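You operate a simulated robot arm through the tools that you are given. There is no shell and no other tool. Be economical: measure what you need, move in short steps, check, and stop when the job is done.

You are at the controls of a simulated two-armed robot. One attempt, no reset.

TASK
Fit the sieve size shown on the settings card into the lower pan's pocket.
Fine: old sieve on the parts tray, cradle in, door shut; the main switch stays off.

Only the result counts: the job must be done as asked and must still hold three seconds after the hand-in. Knocking over, shifting, dropping, spilling or breaking anything else fails it.

THE ROBOT
Two 7-joint arms with two-finger parallel grippers on one trunk, on a base that drives. Base frame: it is fixed to the floor where the robot stands at the start and does not move with it; the origin is under the middle of the robot, x ahead of it, y to its left, z up. Readings come in cm, rad, newtons and seconds.
The left shoulder is at the start at [5, 16.5, 125.5], the right one opposite. With the tool pointing down near the work surface each hand reaches from about 10 to 68 cm from the robot's upright axis, wherever it stands, measured 20 degrees to its own side. Places, roughly: column knob [100, 40, 120]; cradle clamp [70, 0, 120]; infeed sliding door [90, 30, 120]; lower pan cradle [80, -10, 110]; main switch [60, -10, 160]; pipe wing nut [100, -20, 120]; plate knob [60, -10, 100]; rod clamp [100, 60, 100]; roll knob [100, 40, 100]; sieve pocket of the lower pan [80, -10, 110]; slot wing nut [100, -10, 130]; tray [-50, 100, 90]. Payload 3.91 kg a hand.
The tool frame of a hand sits at the grasp point between the pads (the TCP): z along the fingers, y along the line on which they close. The tips reach 3 cm beyond it. Largest opening 11 cm; finger width 2, thickness 1; the body of the gripper, 4.8 by 11.2 cm, starts 5.5 cm behind the TCP.
Orientation is that of the tool frame in the base frame, as a unit quaternion [w, x, y, z]. With the fingers straight down and closing along the base's y, the tool's x points along the base's -x, its y along +y and its z along -z.

THE INTERFACE
- The arms move only by the tool drive_tool. It takes "left_moves", "right_moves" or both (then of equal length, played together; a hand with none holds still); each is a list of rows, each a list of 3 entries, a list of its own where there are three numbers: the opening, from 0 (shut) to 1 (fully open), then the shift along the tool's x, y, z in units of 200 mm (1.0 is 200 mm), then the turn, a rotation vector about the tool's x, y, z in units of 120 degrees (1.0 is 120 degrees). In form: [[gripper, [tx, ty, tz], [wx, wy, wz]], ...]. A call has 1 to 12 rows; each row is the pose to reach, as a shift and turn from the pose commanded when the call began, along the tool's axes at that moment. A call with a number of a shift or a turn outside -1 to 1 is refused whole. Rows are played at 5 a second. More than 5 cm and 0.15 rad between two rows, or a gripper value outside its range, and nothing of the call is played. Where a pose cannot be reached the arm comes as near as it can. A force on the tool above 70 N (or 10 N above the force at the start of the call, whichever is more), or a blocked arm, ends the call early, and 0.2 s more pass. The fingers move at their own pace (about 4.5 cm/s each) and stop on an object; they squeeze with about 27 N. The grip force told is the motor's: it shows also when the fingers shut on nothing. Time passes only in rows, and 0.2 s behind the last, so rows that repeat a pose let the fingers close. It gives the time, the measured TCP pose, the force on the tool (base axes), the opening and the grip force at its end, in the units of the frame above (readings bear some noise), with the torque about the TCP (base axes, N m) and any sound that the robot's microphone picked up.
- Cameras (640 x 400 px; columns grow to the right, rows downward): "scene" is now at [9.98, 6.19, 145.08]; the picture's right is [0.61, -0.79, 0.00], its down [-0.31, -0.24, -0.92] and it looks along [0.72, 0.57, -0.39] (base axes); focal length 214 px, centre (320, 200). "left" rides on the left gripper at [7.2, -1.7, -10.3] in its tool frame; the picture's right is [0.23, 0.97, 0.00], its down [-0.76, 0.18, -0.62] and it looks along [-0.61, 0.14, 0.78] (tool axes); focal length 222 px, centre (320, 200). "right" rides on the right gripper at [7.2, 1.7, -10.3] in its tool frame; the picture's right is [-0.23, 0.97, 0.00], its down [-0.76, -0.18, -0.62] and it looks along [-0.61, -0.14, 0.78] (tool axes); focal length 222 px, centre (320, 200). There is no depth. A picture from a camera that has moved, and an enlarged one, comes with that camera's place and axes in the base frame and with its lens. The place of the scene camera against the robot may be out by one fixed shift of up to 1.2 cm in any direction.
- get_image(camera): a new picture of that camera. The clock stands still meanwhile.
- lift_body(by): slides the trunk up (or, below 0, down) by that many cm; the arms and the scene camera ride with it, the base frame stays. It gives what a move gives, with no picture.
- base_move(legs): drives the robot by 1 to 6 legs, each [ahead, left, turn to the left] in cm, cm and rad, along the robot's own axes; the way and the turn of a leg run together, so that a leg with both is an arc; at most 150 cm and 3.142 rad a leg. The arms and the cameras ride along, it lands a little off, and it stops where it bumps. It gives what a move gives.
- aim_head(pan, tilt): turns the head with the scene camera to pan (to the left, within 1.396 rad either way) and tilt (down, from -0.506 to 1.204), counted from straight ahead of the robot. It gives what a move gives.
- zoom(camera, box): a new picture of the part [left, top, right, bottom] of that camera's present view, enlarged. The clock stands still meanwhile.
- finish_job(): hands the job in; it is judged then, once.

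Work in short steps. Places have to be worked out from the pictures, the camera data and where the tool is seen: move nearer, look again, correct. Check each grasp and each placing, and mend what went wrong. You have 120 turns and 100 pictures in all, those below and enlarged ones among them. Open the grippers and draw the arms clear of the work before you hand the job in, unless the task says otherwise; then end with one line.

The tools are called after "Emit:" as a command line: name --argument value ..., lists and objects as JSON in quotes. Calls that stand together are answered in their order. drive_tool: Moves the arms, as the interface text tells. Its arguments: {"type":"object","properties":{"left_moves":{"type":"array","items":{"type":"array"}},"right_moves":{"type":"array","items":{"type":"array"}}},"required":[]} The other tools are called the same way: lift_body (by) slides the trunk up or down; base_move (legs) drives the base; aim_head (pan, tilt) turns the head that bears the scene camera; get_image (camera) takes a picture; zoom (camera, box) takes an enlarged picture of a part of a camera's view; finish_job () hands the job in.

At the start:

```text
t: 0.0
left_tcp_pos: [27.41, 31.35, 137.9]
left_tcp_rot: [0.001, 0.0, 1.0, 0.0]
left_contact_force: [-0.6, 0.0, -0.1]
left_moment: [0.0, 0.02, 0.01]
left_finger_gap: 11.0
left_grip_force: 0.0
right_tcp_pos: [34.71, 6.63, 128.25]
right_tcp_rot: [0.0, 0.0, 1.0, 0.001]
right_contact_force: [-0.5, -0.2, -0.5]
right_moment: [-0.02, 0.0, 0.01]
right_finger_gap: 11.02
right_grip_force: 0.0
trunk travel left (down, up): [-47.5, 2.8]
robot x, y, heading: [-0.0, -0.06, -0.001]
head pan, tilt: [0.661, 0.405]
```

scene: 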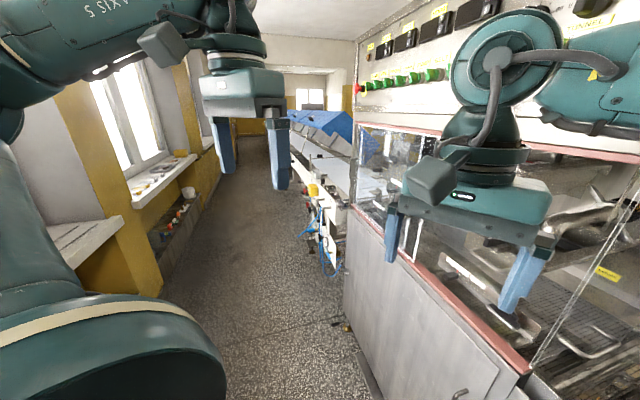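
right: 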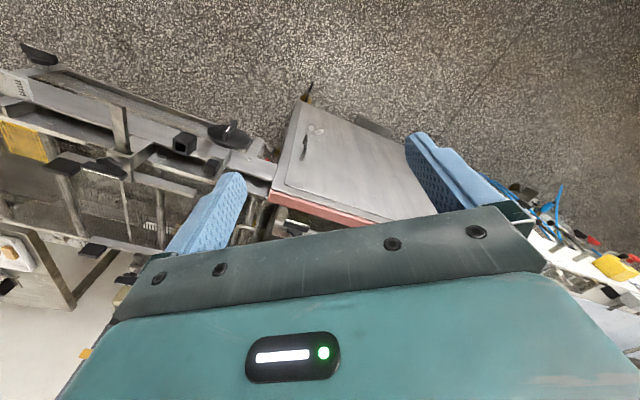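
left: 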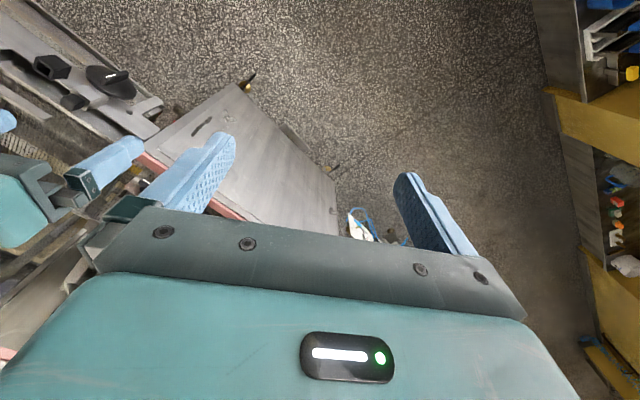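

The machine stands ahead and to the right. I turn the head straight ahead and down to see the work area.

Emit:
aim_head --pan -0.1 --tilt 0.45

Emit:
get_image --camera "scene"

```text
t: 1.1
left_tcp_pos: [27.45, 31.25, 137.98]
left_tcp_rot: [0.001, 0.0, 1.0, -0.001]
left_contact_force: [-0.4, -0.3, -0.3]
left_moment: [0.0, 0.03, 0.0]
left_finger_gap: 11.03
left_grip_force: 0.1
right_tcp_pos: [34.62, 6.54, 128.35]
right_tcp_rot: [0.001, -0.001, 1.0, 0.001]
right_contact_force: [0.3, 0.5, -0.1]
right_moment: [0.03, -0.01, -0.01]
right_finger_gap: 10.99
right_grip_force: 0.0
trunk travel left (down, up): [-47.5, 2.8]
robot x, y, heading: [-0.25, 0.16, 0.0]
head pan, tilt: [-0.099, 0.45]
```

```text
96 pictures are left
camera scene: at [11.83, -0.4, 144.66], right [-0.1, -1.0, 0.0], down [-0.43, 0.04, -0.9], along [0.9, -0.09, -0.44], focal length 214 px, centre (320, 200)
```

scene: 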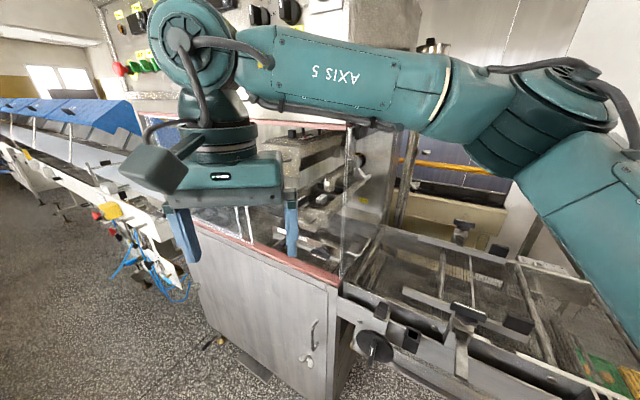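

The right arm hides the machine. I move the right hand back and to the right, staying high.

Emit:
drive_tool --right_moves '[[1, [0.05, -0.2, -0.05], [0, 0, 0]], [1, [0.1, -0.4, -0.1], [0, 0, 0]], [1, [0.15, -0.6, -0.15], [0, 0, 0]], [1, [0.2, -0.8, -0.2], [0, 0, 0]], [1, [0.3, -1.0, -0.25], [0, 0, 0]], [1, [0.4, -1.0, -0.3], [0, 0, 0]], [1, [0.5, -1.0, -0.3], [0, 0, 0]]]'

Emit:
get_image --camera "scene"

```text
t: 2.7
left_tcp_pos: [27.41, 31.24, 137.82]
left_tcp_rot: [0.001, 0.001, 1.0, 0.0]
left_contact_force: [0.2, -0.9, -0.7]
left_moment: [0.01, 0.0, -0.04]
left_finger_gap: 11.01
left_grip_force: 0.1
right_tcp_pos: [24.54, -13.59, 134.34]
right_tcp_rot: [0.001, 0.0, 1.0, 0.001]
right_contact_force: [0.2, -0.9, 0.4]
right_moment: [0.03, 0.01, 0.03]
right_finger_gap: 10.98
right_grip_force: 0.2
trunk travel left (down, up): [-47.5, 2.8]
robot x, y, heading: [-0.11, -0.05, -0.004]
head pan, tilt: [-0.099, 0.45]
```

```text
95 pictures are left
camera scene: at [11.79, -0.47, 144.67], right [-0.1, -1.0, 0.0], down [-0.43, 0.04, -0.9], along [0.9, -0.09, -0.43], focal length 214 px, centre (320, 200)
```

scene: 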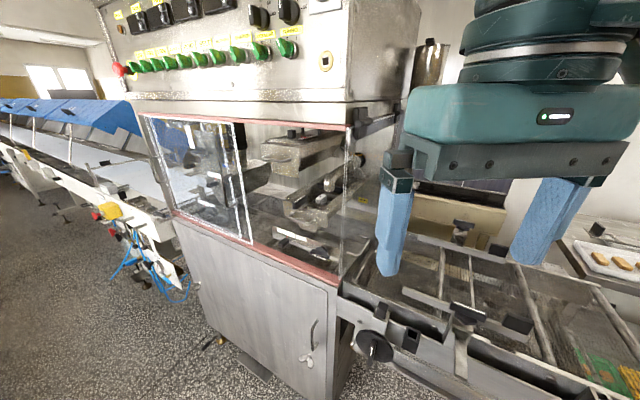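

Now the cabinet is visible. I zoom on the window region and the front panel.

Emit:
zoom --camera "scene" --box '[130, 100, 370, 300]'

Emit:
zoom --camera "scene" --box '[100, 0, 360, 130]'

Emit:
zoom --camera "scene" --box '[320, 200, 640, 400]'

```text
2.00 times, centred on (250, 200) of scene
camera zoom: at [11.79, -0.47, 144.67], right [-0.1, -1.0, 0.0], down [-0.43, 0.04, -0.9], along [0.9, -0.09, -0.43], focal length 429 px, centre (460, 200)
```

zoom: 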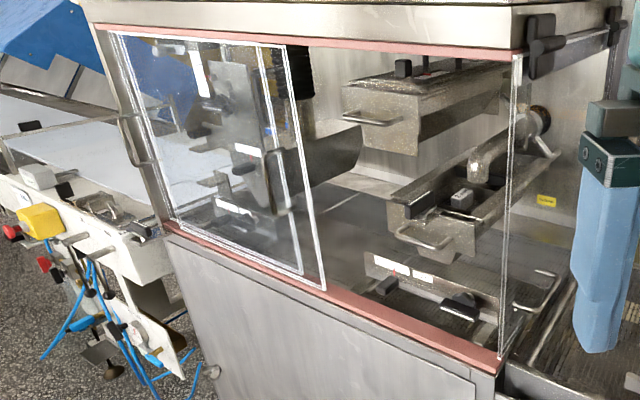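

```text
2.46 times, centred on (230, 65) of scene
camera zoom: at [11.79, -0.47, 144.67], right [-0.1, -1.0, 0.0], down [-0.43, 0.04, -0.9], along [0.9, -0.09, -0.43], focal length 528 px, centre (542, 532)
```

zoom: 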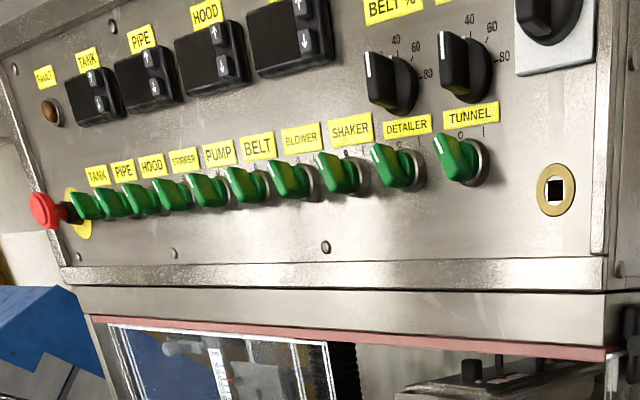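

```text
2.00 times, centred on (480, 300) of scene
camera zoom: at [11.79, -0.47, 144.67], right [-0.1, -1.0, 0.0], down [-0.43, 0.04, -0.9], along [0.9, -0.09, -0.43], focal length 429 px, centre (0, 0)
```

zoom: 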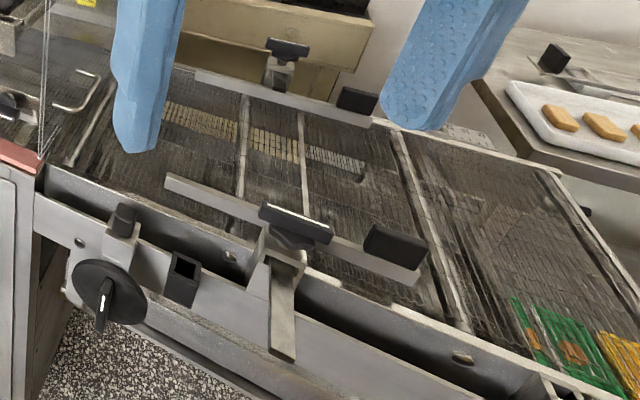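

An enrober: the infeed door on the left half of the front, with the lower pan visible inside with a handle. Next I look left for the tray, the sieves and the card.

Emit:
aim_head --pan 1.39 --tilt 0.4

Emit:
get_image --camera "scene"

Emit:
aim_head --pan -1.2 --tilt 0.4

Emit:
get_image --camera "scene"

```text
t: 4.3
left_tcp_pos: [27.44, 31.37, 137.92]
left_tcp_rot: [0.001, 0.0, 1.0, -0.001]
left_contact_force: [-0.1, -0.6, 0.3]
left_moment: [-0.03, -0.01, 0.0]
left_finger_gap: 11.02
left_grip_force: 0.1
right_tcp_pos: [24.67, -13.43, 134.18]
right_tcp_rot: [0.0, 0.0, 1.0, 0.001]
right_contact_force: [0.4, -0.9, 0.2]
right_moment: [-0.01, 0.01, 0.03]
right_finger_gap: 11.0
right_grip_force: 0.0
trunk travel left (down, up): [-47.5, 2.8]
robot x, y, heading: [-0.07, -0.11, 0.004]
head pan, tilt: [1.389, 0.4]
```

```text
91 pictures are left
camera scene: at [4.36, 9.61, 145.13], right [0.98, -0.18, 0.0], down [-0.07, -0.38, -0.92], along [0.17, 0.91, -0.39], focal length 214 px, centre (320, 200)
```

scene: 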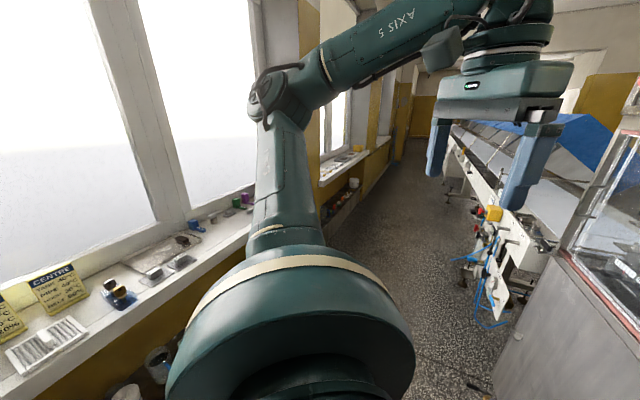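

```text
t: 6.6
left_tcp_pos: [27.44, 31.39, 137.92]
left_tcp_rot: [0.001, 0.0, 1.0, 0.001]
left_contact_force: [0.1, 0.2, -0.4]
left_moment: [0.02, -0.02, 0.02]
left_finger_gap: 11.0
left_grip_force: 0.0
right_tcp_pos: [24.79, -13.53, 134.16]
right_tcp_rot: [0.0, 0.001, 1.0, 0.0]
right_contact_force: [-0.4, -0.2, -0.1]
right_moment: [0.02, -0.02, 0.01]
right_finger_gap: 10.99
right_grip_force: 0.0
trunk travel left (down, up): [-47.5, 2.8]
robot x, y, heading: [0.19, 0.47, 0.003]
head pan, tilt: [-1.201, 0.4]
```

```text
90 pictures are left
camera scene: at [6.03, -8.13, 145.13], right [-0.93, -0.36, 0.0], down [-0.14, 0.36, -0.92], along [0.33, -0.86, -0.39], focal length 214 px, centre (320, 200)
```

scene: 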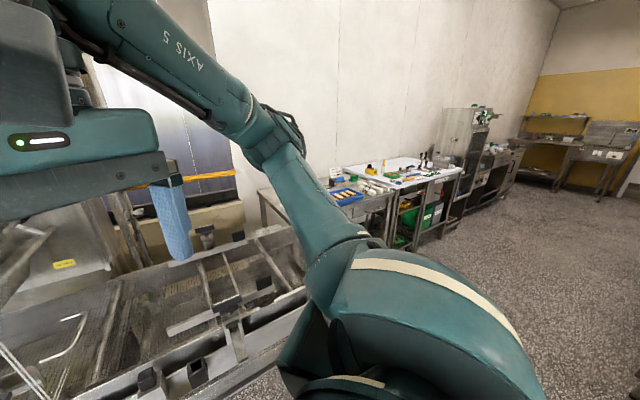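

The card and tray are on the window sill to the left. I back off from the machine and turn left to face the sill.

Emit:
base_move --legs '[[-35, 0, 0], [0, 0, 1.571]]'

Emit:
aim_head --pan 0.0 --tilt 0.4

Emit:
get_image --camera "scene"

```text
t: 12.8
left_tcp_pos: [-67.11, 27.01, 137.83]
left_tcp_rot: [0.0, 0.714, -0.7, 0.0]
left_contact_force: [0.0, 0.1, -0.1]
left_moment: [0.03, 0.03, 0.05]
left_finger_gap: 11.01
left_grip_force: 0.0
right_tcp_pos: [-22.1, 24.98, 134.32]
right_tcp_rot: [0.001, 0.713, -0.701, 0.0]
right_contact_force: [0.1, -0.6, -0.3]
right_moment: [-0.02, 0.03, -0.02]
right_finger_gap: 10.97
right_grip_force: 0.1
trunk travel left (down, up): [-47.5, 2.8]
robot x, y, heading: [-34.97, 0.27, 1.587]
head pan, tilt: [-1.201, 0.4]
```

```text
t: 14.2
left_tcp_pos: [-67.14, 26.92, 137.88]
left_tcp_rot: [-0.001, 0.713, -0.701, -0.001]
left_contact_force: [0.0, -0.2, -1.1]
left_moment: [0.01, -0.01, 0.02]
left_finger_gap: 10.98
left_grip_force: 0.0
right_tcp_pos: [-22.18, 24.89, 134.2]
right_tcp_rot: [0.001, 0.714, -0.701, -0.001]
right_contact_force: [0.1, 0.0, 0.2]
right_moment: [-0.02, 0.01, 0.0]
right_finger_gap: 10.99
right_grip_force: 0.1
trunk travel left (down, up): [-47.5, 2.8]
robot x, y, heading: [-35.41, -0.3, 1.589]
head pan, tilt: [0.0, 0.4]
```

```text
89 pictures are left
camera scene: at [-35.73, 12.77, 145.13], right [1.0, 0.02, 0.0], down [0.01, -0.39, -0.92], along [-0.01, 0.92, -0.39], focal length 214 px, centre (320, 200)
```

scene: 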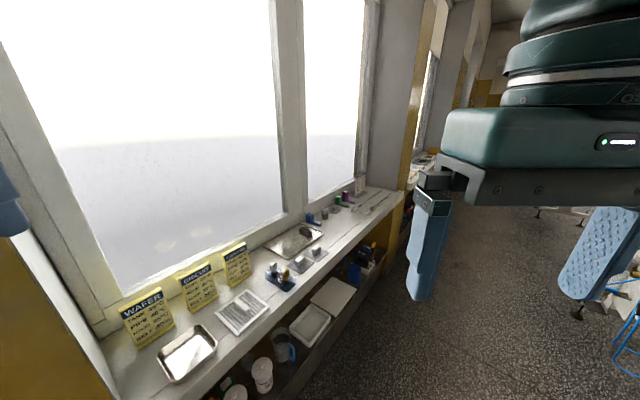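

Three settings cards stand on the sill. I zoom in on the cards and the parts.

Emit:
zoom --camera "scene" --box '[110, 230, 270, 350]'

Emit:
zoom --camera "scene" --box '[150, 170, 390, 320]'

```text
3.33 times, centred on (190, 290) of scene
camera zoom: at [-35.73, 12.77, 145.13], right [1.0, 0.02, 0.0], down [0.01, -0.39, -0.92], along [-0.01, 0.92, -0.39], focal length 715 px, centre (753, -100)
```

zoom: 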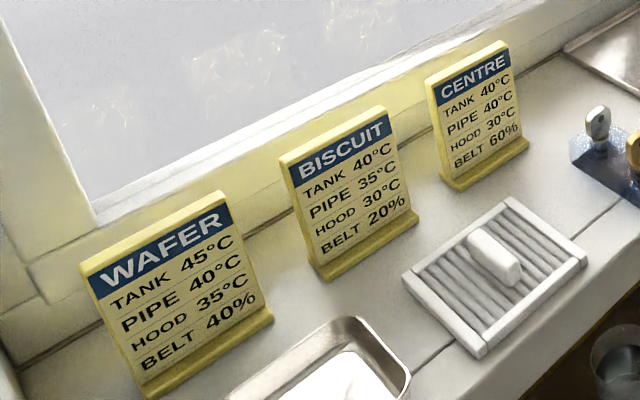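

```text
2.67 times, centred on (270, 245) of scene
camera zoom: at [-35.73, 12.77, 145.13], right [1.0, 0.02, 0.0], down [0.01, -0.39, -0.92], along [-0.01, 0.92, -0.39], focal length 572 px, centre (453, 80)
```

zoom: 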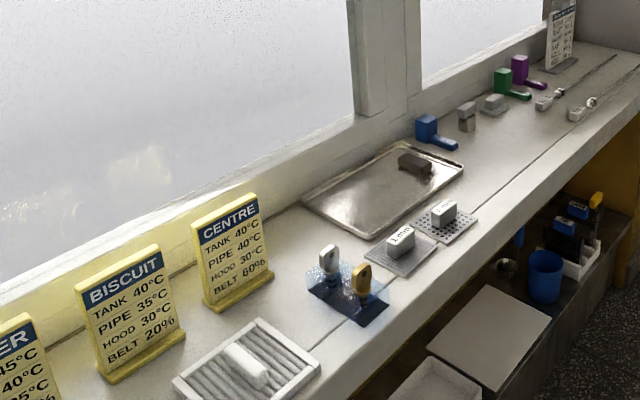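

A white card stands at the far end of the sill, and two labelled sieves lie before the tray. I zoom tighter on both.

Emit:
zoom --camera "scene" --box '[345, 165, 377, 200]'

Emit:
zoom --camera "scene" --box '[260, 215, 340, 290]'

```text
11.43 times, centred on (361, 182) of scene
camera zoom: at [-35.73, 12.77, 145.13], right [1.0, 0.02, 0.0], down [0.01, -0.39, -0.92], along [-0.01, 0.92, -0.39], focal length 2451 px, centre (-149, 400)
```

zoom: 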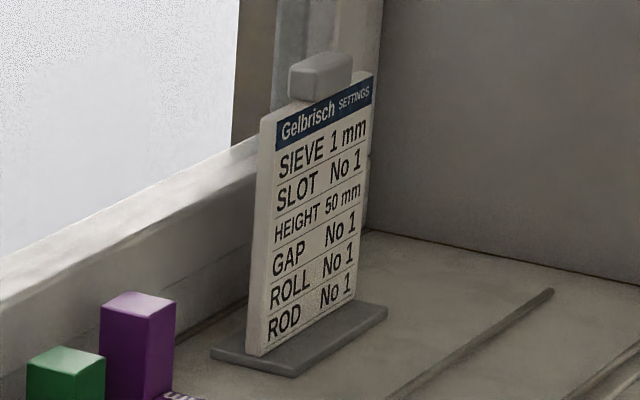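

```text
5.33 times, centred on (300, 252) of scene
camera zoom: at [-35.73, 12.77, 145.13], right [1.0, 0.02, 0.0], down [0.01, -0.39, -0.92], along [-0.01, 0.92, -0.39], focal length 1144 px, centre (427, -80)
```

zoom: 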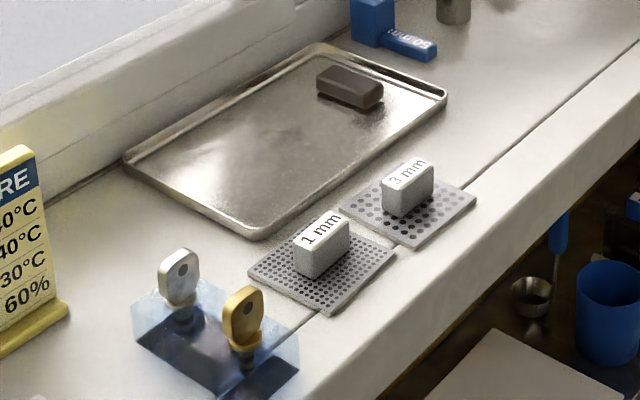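

The card asks for the 1 mm sieve, and that sieve (left of the 3 mm one) lies near [-44, 78, 90]. I drive next to it, facing the sill.

Emit:
base_move --legs '[[57, -36, 0], [0, 0, 0.9]]'

Emit:
aim_head --pan 0.1 --tilt 0.8

Emit:
get_image --camera "scene"

```text
t: 20.3
left_tcp_pos: [-41.2, 49.61, 137.94]
left_tcp_rot: [0.0, 0.948, -0.319, -0.001]
left_contact_force: [-0.1, -0.1, 1.0]
left_moment: [-0.01, 0.04, 0.02]
left_finger_gap: 11.0
left_grip_force: 0.1
right_tcp_pos: [-11.8, 83.71, 134.17]
right_tcp_rot: [0.001, 0.948, -0.319, 0.0]
right_contact_force: [0.4, -0.2, 0.2]
right_moment: [0.01, -0.02, -0.04]
right_finger_gap: 11.0
right_grip_force: 0.0
trunk travel left (down, up): [-47.5, 2.8]
robot x, y, heading: [-0.05, 58.34, 2.491]
head pan, tilt: [0.0, 0.4]
```

```text
t: 21.1
left_tcp_pos: [-41.09, 49.49, 137.82]
left_tcp_rot: [-0.001, 0.948, -0.318, 0.0]
left_contact_force: [-0.2, 0.4, -0.2]
left_moment: [-0.01, -0.02, 0.01]
left_finger_gap: 10.97
left_grip_force: 0.1
right_tcp_pos: [-11.64, 83.65, 134.22]
right_tcp_rot: [0.0, 0.948, -0.318, -0.001]
right_contact_force: [-1.0, 0.7, -0.7]
right_moment: [0.02, -0.02, -0.02]
right_finger_gap: 11.03
right_grip_force: 0.0
trunk travel left (down, up): [-47.5, 2.8]
robot x, y, heading: [-0.03, 58.05, 2.497]
head pan, tilt: [0.099, 0.799]
```

```text
84 pictures are left
camera scene: at [-9.75, 64.43, 141.63], right [0.52, 0.85, 0.0], down [0.61, -0.37, -0.7], along [-0.6, 0.36, -0.72], focal length 214 px, centre (320, 200)
```

scene: 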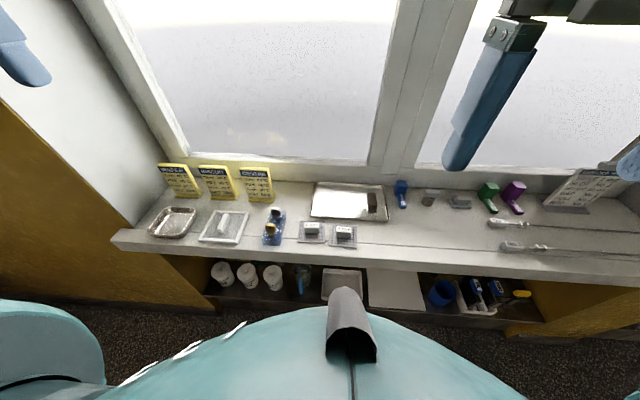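

I zoom on the sieves for the handle's alignment.

Emit:
zoom --camera "scene" --box '[250, 175, 410, 275]'

```text
4.00 times, centred on (330, 225) of scene
camera zoom: at [-9.75, 64.43, 141.63], right [0.52, 0.85, 0.0], down [0.61, -0.37, -0.7], along [-0.6, 0.36, -0.72], focal length 858 px, centre (280, 100)
```

zoom: 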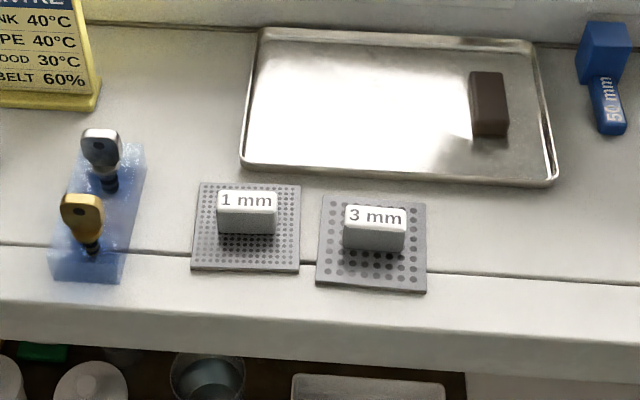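

The 1 mm sieve and tray are located. Before picking, I inspect the machine's pocket to know how the sieve must be held; I drive back to the machine front.

Emit:
base_move --legs '[[-16, 29, 0], [0, 0, -2.5], [15, -25, 0]]'

Emit:
aim_head --pan -0.1 --tilt 0.5

Emit:
get_image --camera "scene"

```text
t: 30.9
left_tcp_pos: [37.4, 30.43, 137.77]
left_tcp_rot: [0.0, 0.012, 1.0, 0.0]
left_contact_force: [-1.2, 0.3, -0.3]
left_moment: [0.0, 0.01, 0.0]
left_finger_gap: 11.01
left_grip_force: 0.0
right_tcp_pos: [33.66, -14.43, 134.14]
right_tcp_rot: [0.0, 0.012, 1.0, 0.0]
right_contact_force: [0.6, -0.7, -1.0]
right_moment: [0.01, 0.03, 0.01]
right_finger_gap: 11.01
right_grip_force: 0.1
trunk travel left (down, up): [-47.5, 2.8]
robot x, y, heading: [9.4, -0.43, -0.021]
head pan, tilt: [0.099, 0.799]
```

```text
t: 31.7
left_tcp_pos: [37.42, 30.39, 137.87]
left_tcp_rot: [0.001, 0.012, 1.0, -0.001]
left_contact_force: [0.8, 0.0, 0.5]
left_moment: [0.0, 0.01, -0.01]
left_finger_gap: 11.0
left_grip_force: 0.0
right_tcp_pos: [33.55, -14.37, 134.24]
right_tcp_rot: [0.001, 0.012, 1.0, 0.001]
right_contact_force: [0.2, 0.4, -0.5]
right_moment: [-0.03, 0.02, 0.01]
right_finger_gap: 11.02
right_grip_force: 0.0
trunk travel left (down, up): [-47.5, 2.8]
robot x, y, heading: [9.12, -0.58, -0.022]
head pan, tilt: [-0.099, 0.499]
```

```text
82 pictures are left
camera scene: at [20.93, -0.94, 144.21], right [-0.12, -0.99, 0.0], down [-0.48, 0.06, -0.88], along [0.87, -0.11, -0.48], focal length 214 px, centre (320, 200)
```

scene: 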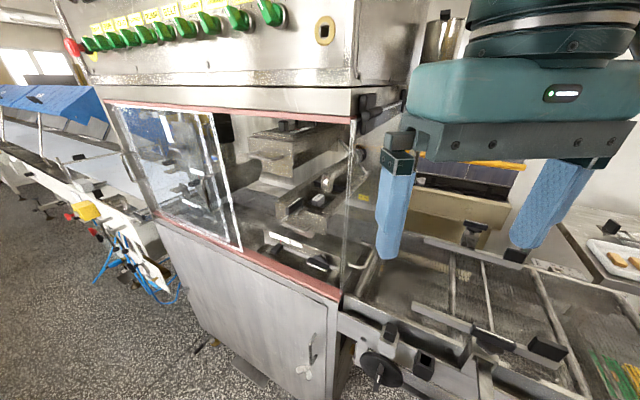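

The cabinet front runs parallel to the sill (about 53°), so I should face it at heading about -0.64. I drive to a spot in the aisle opposite the pan.

Emit:
base_move --legs '[[8, 36, 0], [0, 0, -0.62]]'

Emit:
aim_head --pan 0.0 --tilt 0.5

Emit:
get_image --camera "scene"

```text
t: 35.7
left_tcp_pos: [58.67, 44.17, 137.82]
left_tcp_rot: [0.0, 0.316, 0.949, 0.0]
left_contact_force: [-0.2, -0.2, -0.9]
left_moment: [-0.02, 0.01, -0.01]
left_finger_gap: 11.0
left_grip_force: 0.1
right_tcp_pos: [29.56, 9.98, 134.3]
right_tcp_rot: [0.0, 0.314, 0.949, 0.0]
right_contact_force: [0.6, -0.7, 0.0]
right_moment: [-0.02, -0.02, -0.02]
right_finger_gap: 11.01
right_grip_force: 0.1
trunk travel left (down, up): [-47.5, 2.8]
robot x, y, heading: [17.36, 35.67, -0.643]
head pan, tilt: [-0.099, 0.499]
```

```text
t: 36.4
left_tcp_pos: [58.63, 44.27, 137.85]
left_tcp_rot: [0.001, 0.316, 0.949, -0.001]
left_contact_force: [-0.2, 0.2, 0.7]
left_moment: [0.02, 0.01, 0.03]
left_finger_gap: 10.99
left_grip_force: 0.1
right_tcp_pos: [29.48, 9.92, 134.14]
right_tcp_rot: [0.0, 0.314, 0.949, 0.0]
right_contact_force: [0.4, -0.5, 0.2]
right_moment: [-0.01, -0.03, 0.06]
right_finger_gap: 10.98
right_grip_force: 0.0
trunk travel left (down, up): [-47.5, 2.8]
robot x, y, heading: [18.02, 35.55, -0.638]
head pan, tilt: [0.0, 0.499]
```

```text
81 pictures are left
camera scene: at [27.33, 28.81, 144.22], right [-0.6, -0.8, 0.0], down [-0.38, 0.29, -0.88], along [0.7, -0.53, -0.48], focal length 214 px, centre (320, 200)
```

scene: 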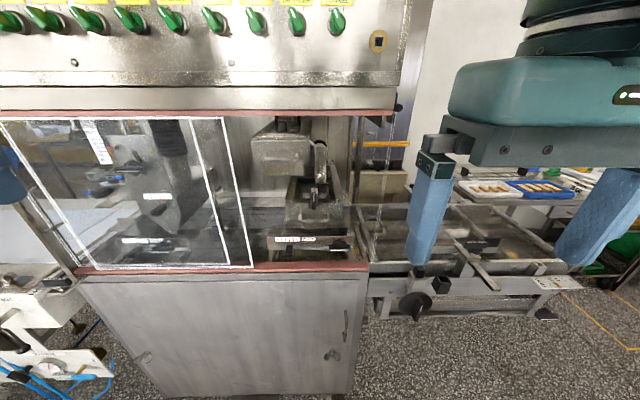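

Now square to the machine. I zoom on the pan opening.

Emit:
zoom --camera "scene" --box '[215, 100, 375, 275]'

Emit:
zoom --camera "scene" --box '[255, 110, 355, 220]'

```text
2.29 times, centred on (295, 188) of scene
camera zoom: at [27.33, 28.81, 144.22], right [-0.6, -0.8, 0.0], down [-0.38, 0.29, -0.88], along [0.7, -0.53, -0.48], focal length 490 px, centre (377, 229)
```

zoom: 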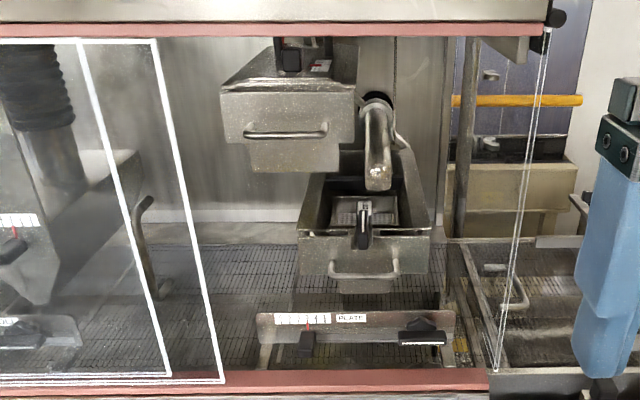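

```text
3.64 times, centred on (305, 165) of scene
camera zoom: at [27.33, 28.81, 144.22], right [-0.6, -0.8, 0.0], down [-0.38, 0.29, -0.88], along [0.7, -0.53, -0.48], focal length 780 px, centre (374, 327)
```

zoom: 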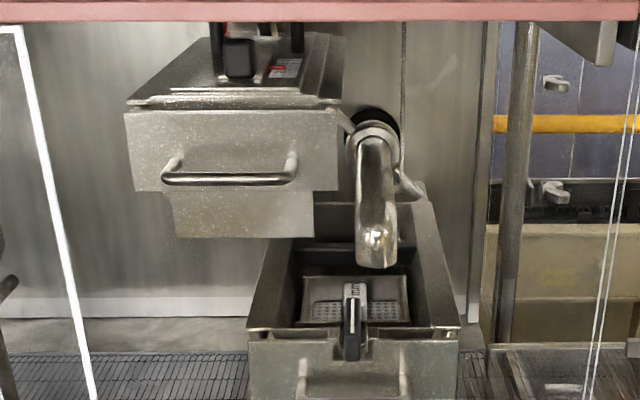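

The pan lies straight ahead with its front handle and a black clamp lever in front of the sieve. I bring the right hand nearer to look with its camera.

Emit:
drive_tool --right_moves '[[0.5, [-0.15, 0.13, 0.07], [0, 0, 0]], [0.5, [-0.31, 0.26, 0.14], [0, 0, 0]], [0.5, [-0.47, 0.39, 0.21], [0, 0, 0]], [0.5, [-0.63, 0.52, 0.28], [0, 0, 0]], [0.5, [-0.79, 0.64, 0.35], [0, 0, 0]], [0.5, [-0.95, 0.75, 0.4], [0, 0, 0]]]'

Emit:
get_image --camera "right"

```text
t: 37.8
left_tcp_pos: [58.77, 44.2, 137.97]
left_tcp_rot: [0.001, 0.315, 0.949, -0.002]
left_contact_force: [-0.9, -0.5, -1.1]
left_moment: [0.0, 0.01, 0.01]
left_finger_gap: 11.01
left_grip_force: 0.0
right_tcp_pos: [53.87, 10.88, 125.96]
right_tcp_rot: [0.001, 0.314, 0.949, 0.0]
right_contact_force: [-0.2, -0.2, -0.4]
right_moment: [0.0, 0.0, 0.02]
right_finger_gap: 5.52
right_grip_force: 0.2
trunk travel left (down, up): [-47.5, 2.8]
robot x, y, heading: [17.74, 35.34, -0.634]
head pan, tilt: [0.0, 0.499]
```

```text
78 pictures are left
camera right: at [48.97, 16.4, 136.39], right [0.76, 0.64, 0.0], down [0.5, -0.6, 0.62], along [0.4, -0.48, -0.78], focal length 222 px, centre (320, 200)
```

right: 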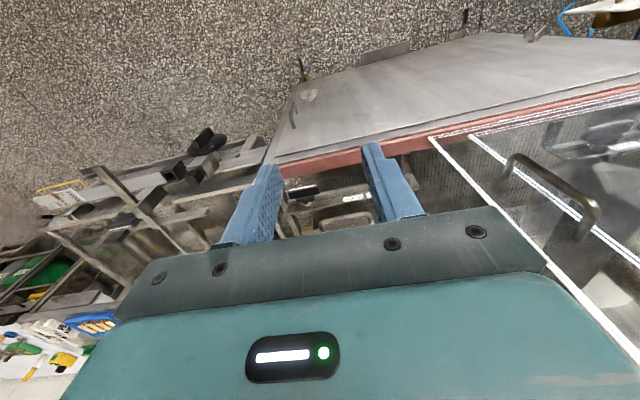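

The hand camera looks too steeply here. I zoom the scene camera harder on the clamp and sieve.

Emit:
zoom --camera "scene" --box '[285, 165, 345, 215]'

```text
8.00 times, centred on (315, 190) of scene
camera zoom: at [27.42, 28.85, 144.21], right [-0.6, -0.8, 0.0], down [-0.38, 0.29, -0.88], along [0.7, -0.53, -0.48], focal length 1716 px, centre (360, 280)
```

zoom: 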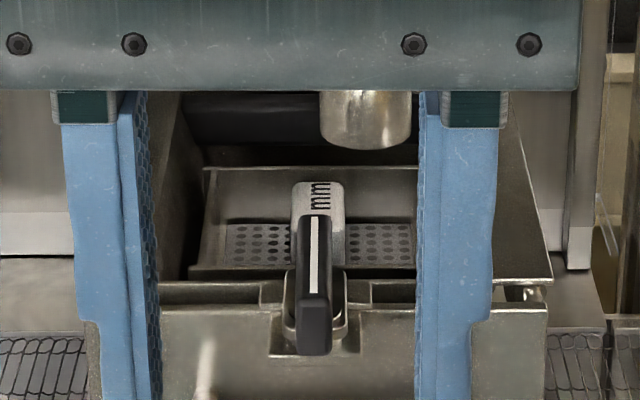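

The clamp is a rotary lever lying in the depth direction at u≈41 (machine lateral axis), centred ahead of me. I tilt the right hand 45° forward and draw it back, then drive 10 cm nearer.

Emit:
drive_tool --right_moves '[[0.5, [0.1, 0, -0.03], [0, -0.065, 0]], [0.5, [0.2, 0, -0.06], [0, -0.13, 0]], [0.5, [0.3, 0, -0.1], [0, -0.195, 0]], [0.5, [0.4, 0, -0.1], [0, -0.26, 0]], [0.5, [0.5, 0, -0.1], [0, -0.32, 0]], [0.5, [0.5, 0, -0.1], [0, -0.375, 0]]]'

Emit:
base_move --legs '[[9, 0, 0]]'

Emit:
get_image --camera "scene"

```text
t: 39.2
left_tcp_pos: [58.68, 44.21, 137.89]
left_tcp_rot: [0.001, 0.316, 0.949, -0.001]
left_contact_force: [-0.6, 0.6, 0.2]
left_moment: [0.02, -0.01, -0.01]
left_finger_gap: 10.99
left_grip_force: 0.1
right_tcp_pos: [45.66, 16.55, 128.2]
right_tcp_rot: [0.364, 0.291, 0.877, -0.12]
right_contact_force: [-0.9, -0.9, -0.6]
right_moment: [0.02, -0.03, -0.01]
right_finger_gap: 5.53
right_grip_force: 0.1
trunk travel left (down, up): [-47.5, 2.8]
robot x, y, heading: [17.75, 35.49, -0.642]
head pan, tilt: [0.0, 0.499]
```

```text
t: 40.3
left_tcp_pos: [65.84, 38.64, 137.83]
left_tcp_rot: [0.0, 0.317, 0.948, -0.002]
left_contact_force: [0.8, 0.9, -0.2]
left_moment: [0.0, 0.03, -0.04]
left_finger_gap: 11.01
left_grip_force: 0.1
right_tcp_pos: [52.99, 11.12, 128.08]
right_tcp_rot: [0.363, 0.292, 0.877, -0.12]
right_contact_force: [-0.2, -0.6, 0.1]
right_moment: [0.0, 0.0, -0.02]
right_finger_gap: 5.49
right_grip_force: 0.1
trunk travel left (down, up): [-47.5, 2.8]
robot x, y, heading: [25.36, 29.86, -0.642]
head pan, tilt: [0.0, 0.499]
```

```text
76 pictures are left
camera scene: at [34.57, 23.37, 144.21], right [-0.6, -0.8, 0.0], down [-0.38, 0.29, -0.88], along [0.7, -0.53, -0.48], focal length 214 px, centre (320, 200)
```

scene: 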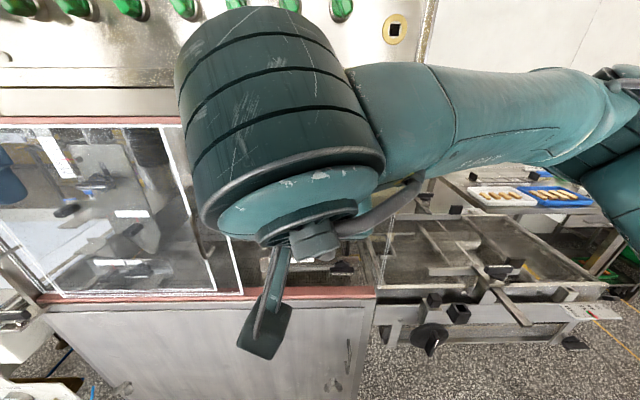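

The wrist hides the view when working straight ahead; I shift the robot 18 cm left so the right shoulder faces the pan and the camera looks past the arm.

Emit:
base_move --legs '[[-4, 18, 0]]'

Emit:
drive_tool --right_moves '[[0.3, [0, -0.2, 0], [0, 0, 0]], [0.3, [0, -0.4, 0], [0, 0, 0]], [0.3, [0, -0.6, 0], [0, 0, 0]], [0.3, [0, -0.8, 0], [0, 0, 0]]]'

Emit:
aim_head --pan -0.3 --tilt 0.5

Emit:
get_image --camera "scene"

```text
t: 41.9
left_tcp_pos: [73.39, 55.61, 137.88]
left_tcp_rot: [0.0, 0.316, 0.949, -0.001]
left_contact_force: [0.2, 0.7, 0.0]
left_moment: [-0.03, 0.02, -0.01]
left_finger_gap: 10.99
left_grip_force: 0.0
right_tcp_pos: [60.49, 28.06, 128.16]
right_tcp_rot: [0.365, 0.292, 0.876, -0.12]
right_contact_force: [-0.2, -1.2, -0.4]
right_moment: [-0.02, 0.02, 0.0]
right_finger_gap: 5.51
right_grip_force: 0.0
trunk travel left (down, up): [-47.5, 2.8]
robot x, y, heading: [32.67, 47.46, -0.646]
head pan, tilt: [0.0, 0.499]
```

```text
t: 42.9
left_tcp_pos: [73.37, 55.54, 137.95]
left_tcp_rot: [0.001, 0.317, 0.949, 0.0]
left_contact_force: [-0.2, 0.2, -0.4]
left_moment: [0.02, -0.01, 0.01]
left_finger_gap: 11.0
left_grip_force: 0.0
right_tcp_pos: [50.81, 15.2, 128.14]
right_tcp_rot: [0.363, 0.293, 0.877, -0.12]
right_contact_force: [-0.2, -0.8, 0.0]
right_moment: [0.01, -0.01, 0.02]
right_finger_gap: 3.3
right_grip_force: 0.1
trunk travel left (down, up): [-47.5, 2.8]
robot x, y, heading: [32.9, 46.95, -0.637]
head pan, tilt: [0.0, 0.499]
```

```text
t: 43.6
left_tcp_pos: [73.44, 55.63, 137.85]
left_tcp_rot: [0.002, 0.315, 0.949, 0.0]
left_contact_force: [-0.3, -0.1, -0.2]
left_moment: [0.02, -0.02, 0.04]
left_finger_gap: 10.99
left_grip_force: 0.1
right_tcp_pos: [50.96, 15.31, 128.15]
right_tcp_rot: [0.363, 0.292, 0.877, -0.12]
right_contact_force: [-0.6, 0.1, 0.5]
right_moment: [0.0, 0.02, 0.0]
right_finger_gap: 3.28
right_grip_force: 0.1
trunk travel left (down, up): [-47.5, 2.8]
robot x, y, heading: [32.71, 46.75, -0.638]
head pan, tilt: [-0.3, 0.499]
```

```text
75 pictures are left
camera scene: at [40.21, 38.34, 144.22], right [-0.81, -0.59, 0.0], down [-0.28, 0.39, -0.88], along [0.52, -0.71, -0.48], focal length 214 px, centre (320, 200)
```

scene: 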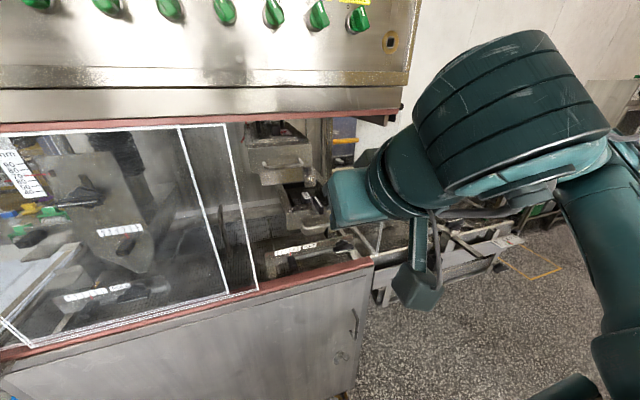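

Good view now. Zoom on the gripper and clamp.

Emit:
zoom --camera "scene" --box '[240, 120, 400, 260]'

Emit:
zoom --camera "scene" --box '[275, 170, 345, 250]'

```text
2.86 times, centred on (320, 190) of scene
camera zoom: at [40.21, 38.34, 144.22], right [-0.81, -0.59, 0.0], down [-0.28, 0.39, -0.88], along [0.52, -0.71, -0.48], focal length 613 px, centre (320, 229)
```

zoom: 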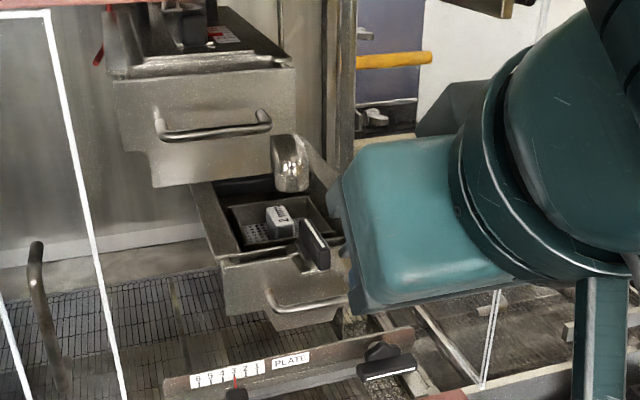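

```text
5.00 times, centred on (310, 210) of scene
camera zoom: at [40.21, 38.34, 144.22], right [-0.81, -0.59, 0.0], down [-0.28, 0.39, -0.88], along [0.52, -0.71, -0.48], focal length 1072 px, centre (370, 150)
```

zoom: 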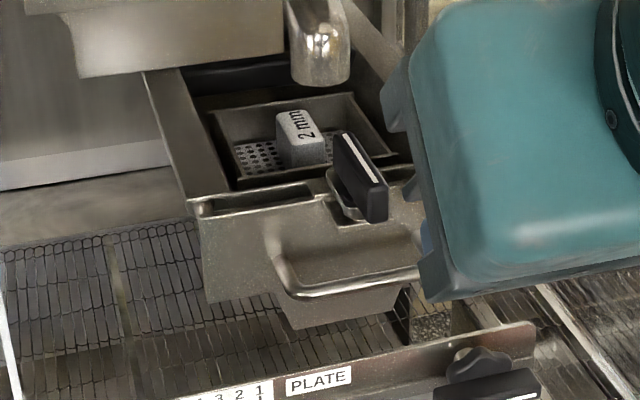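

Triangulated: lever stripe from about [70.5, -0.9, 118] (far) to [66.5, 1.8, 118] (near). I zoom closely to see the pivot.

Emit:
zoom --camera "scene" --box '[297, 190, 329, 215]'

```text
16.00 times, centred on (313, 202) of scene
camera zoom: at [40.21, 38.34, 144.22], right [-0.81, -0.59, 0.0], down [-0.28, 0.39, -0.88], along [0.52, -0.71, -0.48], focal length 3432 px, centre (432, 160)
```

zoom: 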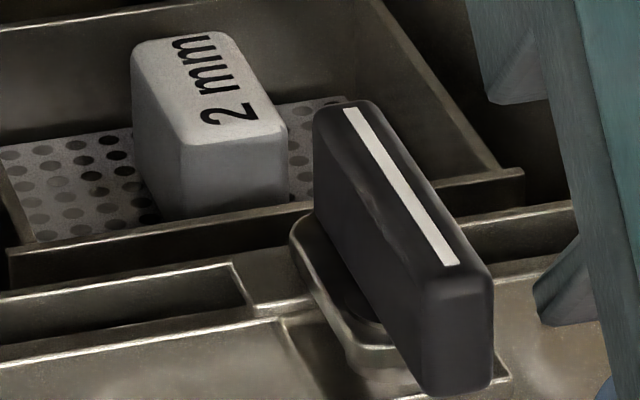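

The lever rotates on a central pivot over an elongated tongue. I'll push its near end sideways with closed fingers; first approach to just in front, right of it.

Emit:
drive_tool --right_moves '[[0, [-0.05, -0.04, 0.14], [0, 0, 0]], [0, [-0.1, -0.08, 0.28], [0, 0, 0]], [0, [-0.14, -0.12, 0.42], [0, 0, 0]], [0, [-0.18, -0.16, 0.56], [0, 0, 0]], [0, [-0.23, -0.19, 0.7], [0, 0, 0]]]'

Emit:
zoom --camera "scene" --box '[275, 165, 355, 245]'

```text
t: 44.9
left_tcp_pos: [73.53, 55.64, 137.89]
left_tcp_rot: [0.0, 0.315, 0.949, 0.0]
left_contact_force: [0.5, 0.0, -0.4]
left_moment: [0.0, 0.03, 0.01]
left_finger_gap: 10.99
left_grip_force: 0.0
right_tcp_pos: [59.24, 4.09, 121.3]
right_tcp_rot: [0.363, 0.292, 0.877, -0.121]
right_contact_force: [-0.5, 0.1, -0.5]
right_moment: [-0.03, 0.0, -0.01]
right_finger_gap: 0.0
right_grip_force: 27.4
trunk travel left (down, up): [-47.5, 2.8]
robot x, y, heading: [32.51, 46.92, -0.641]
head pan, tilt: [-0.3, 0.499]
```

```text
5.00 times, centred on (315, 205) of scene
camera zoom: at [40.24, 38.3, 144.21], right [-0.81, -0.59, 0.0], down [-0.28, 0.39, -0.88], along [0.52, -0.71, -0.48], focal length 1072 px, centre (345, 175)
```

zoom: 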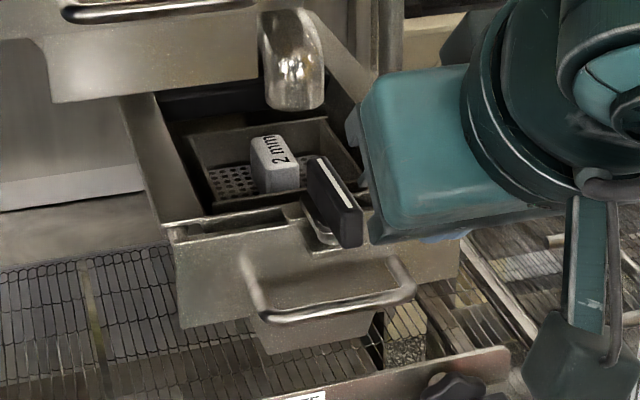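

TCP at u=38.6, d=45.1. I advance the closed fingertips to beside the lever's near end (d 52.8, z 116.3).

Emit:
drive_tool --right_moves '[[0, [-0.03, 0, 0.1], [0, 0, 0]], [0, [-0.06, 0, 0.2], [0, 0, 0]], [0, [-0.09, 0, 0.3], [0, 0, 0]]]'

Emit:
zoom --camera "scene" --box '[285, 175, 335, 225]'

Emit:
get_image --camera "right"

```text
t: 45.6
left_tcp_pos: [73.5, 55.55, 137.86]
left_tcp_rot: [0.001, 0.316, 0.949, -0.001]
left_contact_force: [0.2, 0.5, -1.4]
left_moment: [-0.01, 0.01, -0.01]
left_finger_gap: 11.01
left_grip_force: 0.0
right_tcp_pos: [63.64, 0.92, 118.44]
right_tcp_rot: [0.362, 0.293, 0.877, -0.121]
right_contact_force: [0.0, 0.1, -0.1]
right_moment: [-0.02, 0.02, 0.0]
right_finger_gap: 0.0
right_grip_force: 27.1
trunk travel left (down, up): [-47.5, 2.8]
robot x, y, heading: [32.5, 46.82, -0.639]
head pan, tilt: [-0.3, 0.499]
```

```text
8.00 times, centred on (310, 200) of scene
camera zoom: at [40.25, 38.31, 144.21], right [-0.81, -0.59, 0.0], down [-0.28, 0.39, -0.88], along [0.52, -0.71, -0.48], focal length 1716 px, centre (400, 200)
```

zoom: 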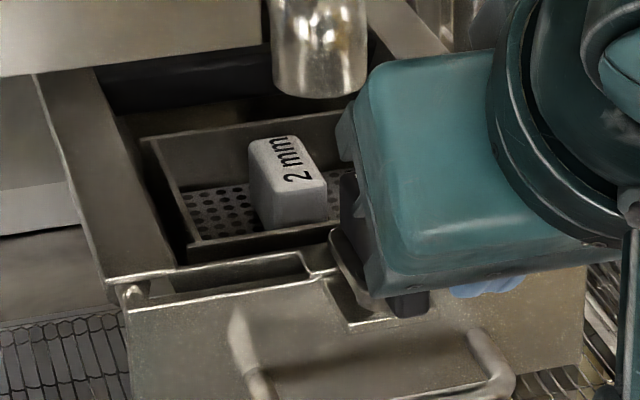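

```text
69 pictures are left
camera right: at [54.66, 9.75, 120.71], right [0.71, 0.68, 0.16], down [-0.03, -0.2, 0.98], along [0.7, -0.7, -0.12], focal length 222 px, centre (320, 200)
```

right: 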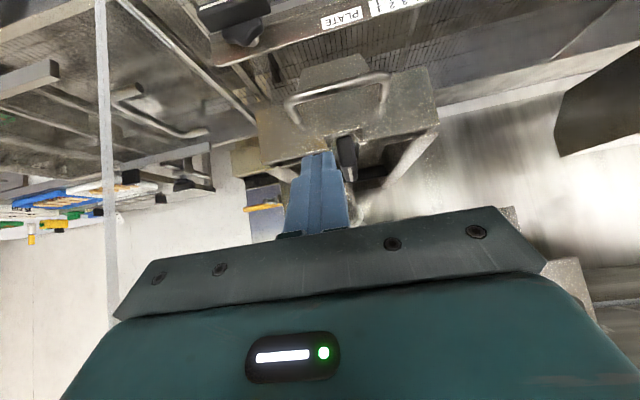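

Right camera (upside down) shows the fingertip just beside the lever's near end at its level. I push toward +u by about 30° as a test.

Emit:
drive_tool --right_moves '[[0, [0.007, 0.045, -0.007], [0, 0, 0]], [0, [0.015, 0.075, -0.015], [0, 0, 0]], [0, [0.025, 0.11, -0.025], [0, 0, 0]]]'

Emit:
get_image --camera "right"

```text
t: 46.5
left_tcp_pos: [73.03, 54.84, 138.05]
left_tcp_rot: [0.003, 0.318, 0.948, 0.003]
left_contact_force: [-0.1, -0.2, 0.2]
left_moment: [0.0, -0.02, -0.01]
left_finger_gap: 10.99
left_grip_force: 0.0
right_tcp_pos: [63.57, 1.73, 118.5]
right_tcp_rot: [0.361, 0.304, 0.872, -0.128]
right_contact_force: [-25.6, -40.0, 5.8]
right_moment: [-0.75, 0.28, -1.25]
right_finger_gap: 0.01
right_grip_force: 26.7
trunk travel left (down, up): [-47.5, 2.8]
robot x, y, heading: [32.73, 46.94, -0.644]
head pan, tilt: [-0.3, 0.499]
```

```text
68 pictures are left
camera right: at [54.84, 10.75, 120.72], right [0.73, 0.66, 0.16], down [-0.03, -0.2, 0.98], along [0.68, -0.72, -0.12], focal length 222 px, centre (320, 200)
```

right: 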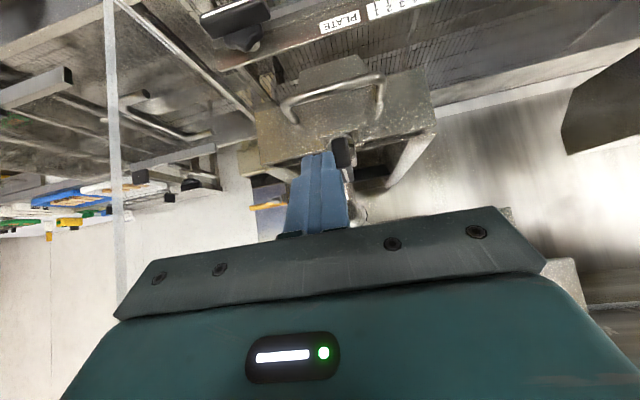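

No motion at ~47 N: that direction is blocked. I back off, move to the other side, and try pushing toward -u.

Emit:
drive_tool --right_moves '[[0, [0, -0.1, 0], [0, 0, 0]], [0, [0, -0.1, -0.15], [0, 0, 0]], [0, [0, -0.1, -0.3], [0, 0, 0]], [0, [0, 0.05, -0.3], [0, 0, 0]], [0, [0, 0.15, -0.3], [0, 0, 0]], [0, [0, 0.15, -0.15], [0, 0, 0]], [0, [-0.015, 0.15, 0.015], [0, 0, 0]]]'

Emit:
get_image --camera "right"

```text
t: 48.0
left_tcp_pos: [73.51, 55.65, 137.84]
left_tcp_rot: [0.0, 0.316, 0.949, 0.0]
left_contact_force: [0.8, 0.4, 0.6]
left_moment: [-0.02, 0.03, 0.02]
left_finger_gap: 10.99
left_grip_force: 0.0
right_tcp_pos: [66.62, 5.13, 118.54]
right_tcp_rot: [0.363, 0.293, 0.876, -0.12]
right_contact_force: [-0.4, 0.0, -0.5]
right_moment: [0.01, -0.01, -0.01]
right_finger_gap: 0.0
right_grip_force: 27.7
trunk travel left (down, up): [-47.5, 2.8]
robot x, y, heading: [32.8, 47.07, -0.639]
head pan, tilt: [-0.3, 0.499]
```

```text
67 pictures are left
camera right: at [57.59, 14.0, 120.76], right [0.71, 0.68, 0.16], down [-0.03, -0.2, 0.98], along [0.7, -0.7, -0.12], focal length 222 px, centre (320, 200)
```

right: 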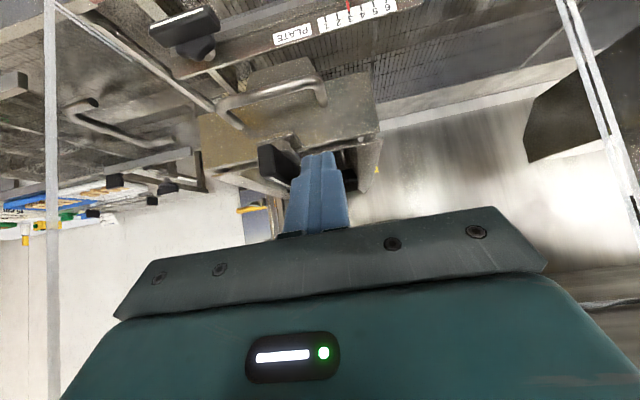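

Fingertip is now on the +u side of the lever. I push toward -u.

Emit:
drive_tool --right_moves '[[0, [0.007, -0.06, -0.007], [0, 0, 0]], [0, [0.015, -0.09, -0.015], [0, 0, 0]], [0, [0.02, -0.123, -0.02], [0, 0, 0]]]'

Emit:
get_image --camera "right"

```text
t: 48.9
left_tcp_pos: [73.73, 55.91, 137.83]
left_tcp_rot: [0.0, 0.315, 0.949, -0.002]
left_contact_force: [0.3, -0.6, 0.6]
left_moment: [-0.02, 0.0, 0.0]
left_finger_gap: 10.97
left_grip_force: 0.1
right_tcp_pos: [64.81, 4.02, 118.57]
right_tcp_rot: [0.365, 0.287, 0.878, -0.118]
right_contact_force: [12.5, 10.8, -0.8]
right_moment: [0.19, -0.2, 0.44]
right_finger_gap: 0.0
right_grip_force: 27.3
trunk travel left (down, up): [-47.5, 2.8]
robot x, y, heading: [32.73, 46.97, -0.643]
head pan, tilt: [-0.3, 0.499]
```

```text
66 pictures are left
camera right: at [55.75, 12.76, 120.81], right [0.71, 0.69, 0.16], down [-0.03, -0.2, 0.98], along [0.71, -0.7, -0.12], focal length 222 px, centre (320, 200)
```

right: 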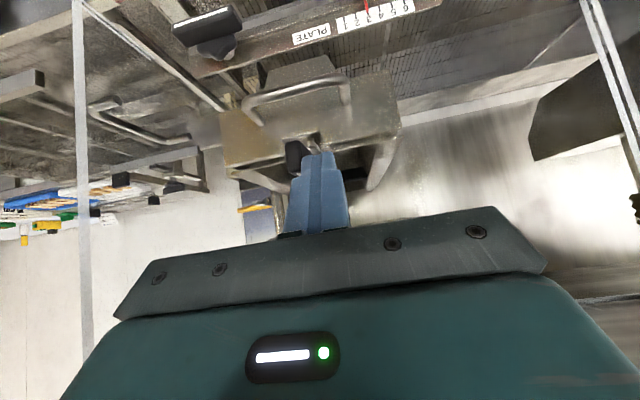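

The lever turns this way with modest force. I continue the arc toward 90°.

Emit:
drive_tool --right_moves '[[0, [0, -0.035, 0], [0, 0, 0]], [0, [-0.004, -0.067, 0.004], [0, 0, 0]], [0, [-0.02, -0.095, 0.02], [0, 0, 0]], [0, [-0.038, -0.122, 0.038], [0, 0, 0]], [0, [-0.05, -0.135, 0.05], [0, 0, 0]]]'

Emit:
get_image --camera "right"

Emit:
zoom --camera "scene" --box '[285, 175, 335, 225]'

```text
t: 50.0
left_tcp_pos: [73.72, 56.15, 137.88]
left_tcp_rot: [0.001, 0.316, 0.949, -0.003]
left_contact_force: [-0.2, 0.2, 0.4]
left_moment: [0.01, -0.03, 0.01]
left_finger_gap: 10.98
left_grip_force: 0.1
right_tcp_pos: [64.66, 1.45, 118.96]
right_tcp_rot: [0.37, 0.286, 0.876, -0.118]
right_contact_force: [16.9, 28.9, 7.1]
right_moment: [0.41, -0.44, 0.69]
right_finger_gap: 0.0
right_grip_force: 27.2
trunk travel left (down, up): [-47.5, 2.8]
robot x, y, heading: [32.69, 46.89, -0.645]
head pan, tilt: [-0.3, 0.499]
```

```text
65 pictures are left
camera right: at [55.44, 10.11, 121.07], right [0.7, 0.69, 0.17], down [-0.04, -0.2, 0.98], along [0.71, -0.69, -0.11], focal length 222 px, centre (320, 200)
```

right: 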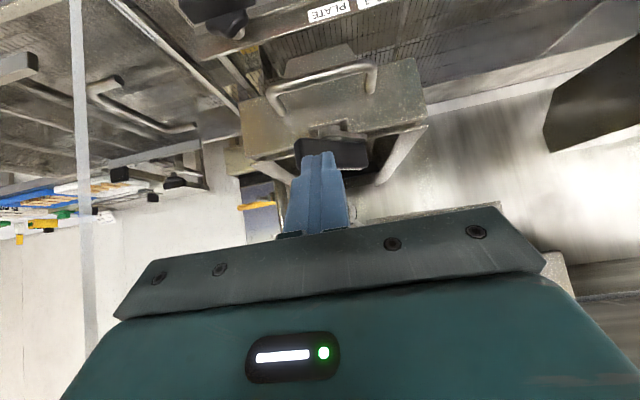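

```text
8.00 times, centred on (310, 200) of scene
camera zoom: at [40.4, 38.84, 144.27], right [-0.81, -0.59, 0.0], down [-0.28, 0.38, -0.88], along [0.51, -0.71, -0.48], focal length 1716 px, centre (400, 200)
```

zoom: 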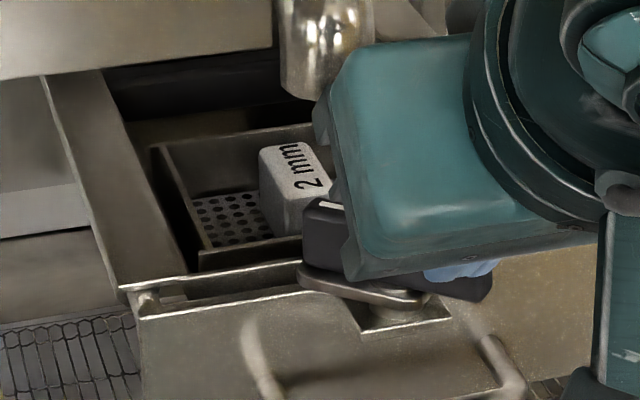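

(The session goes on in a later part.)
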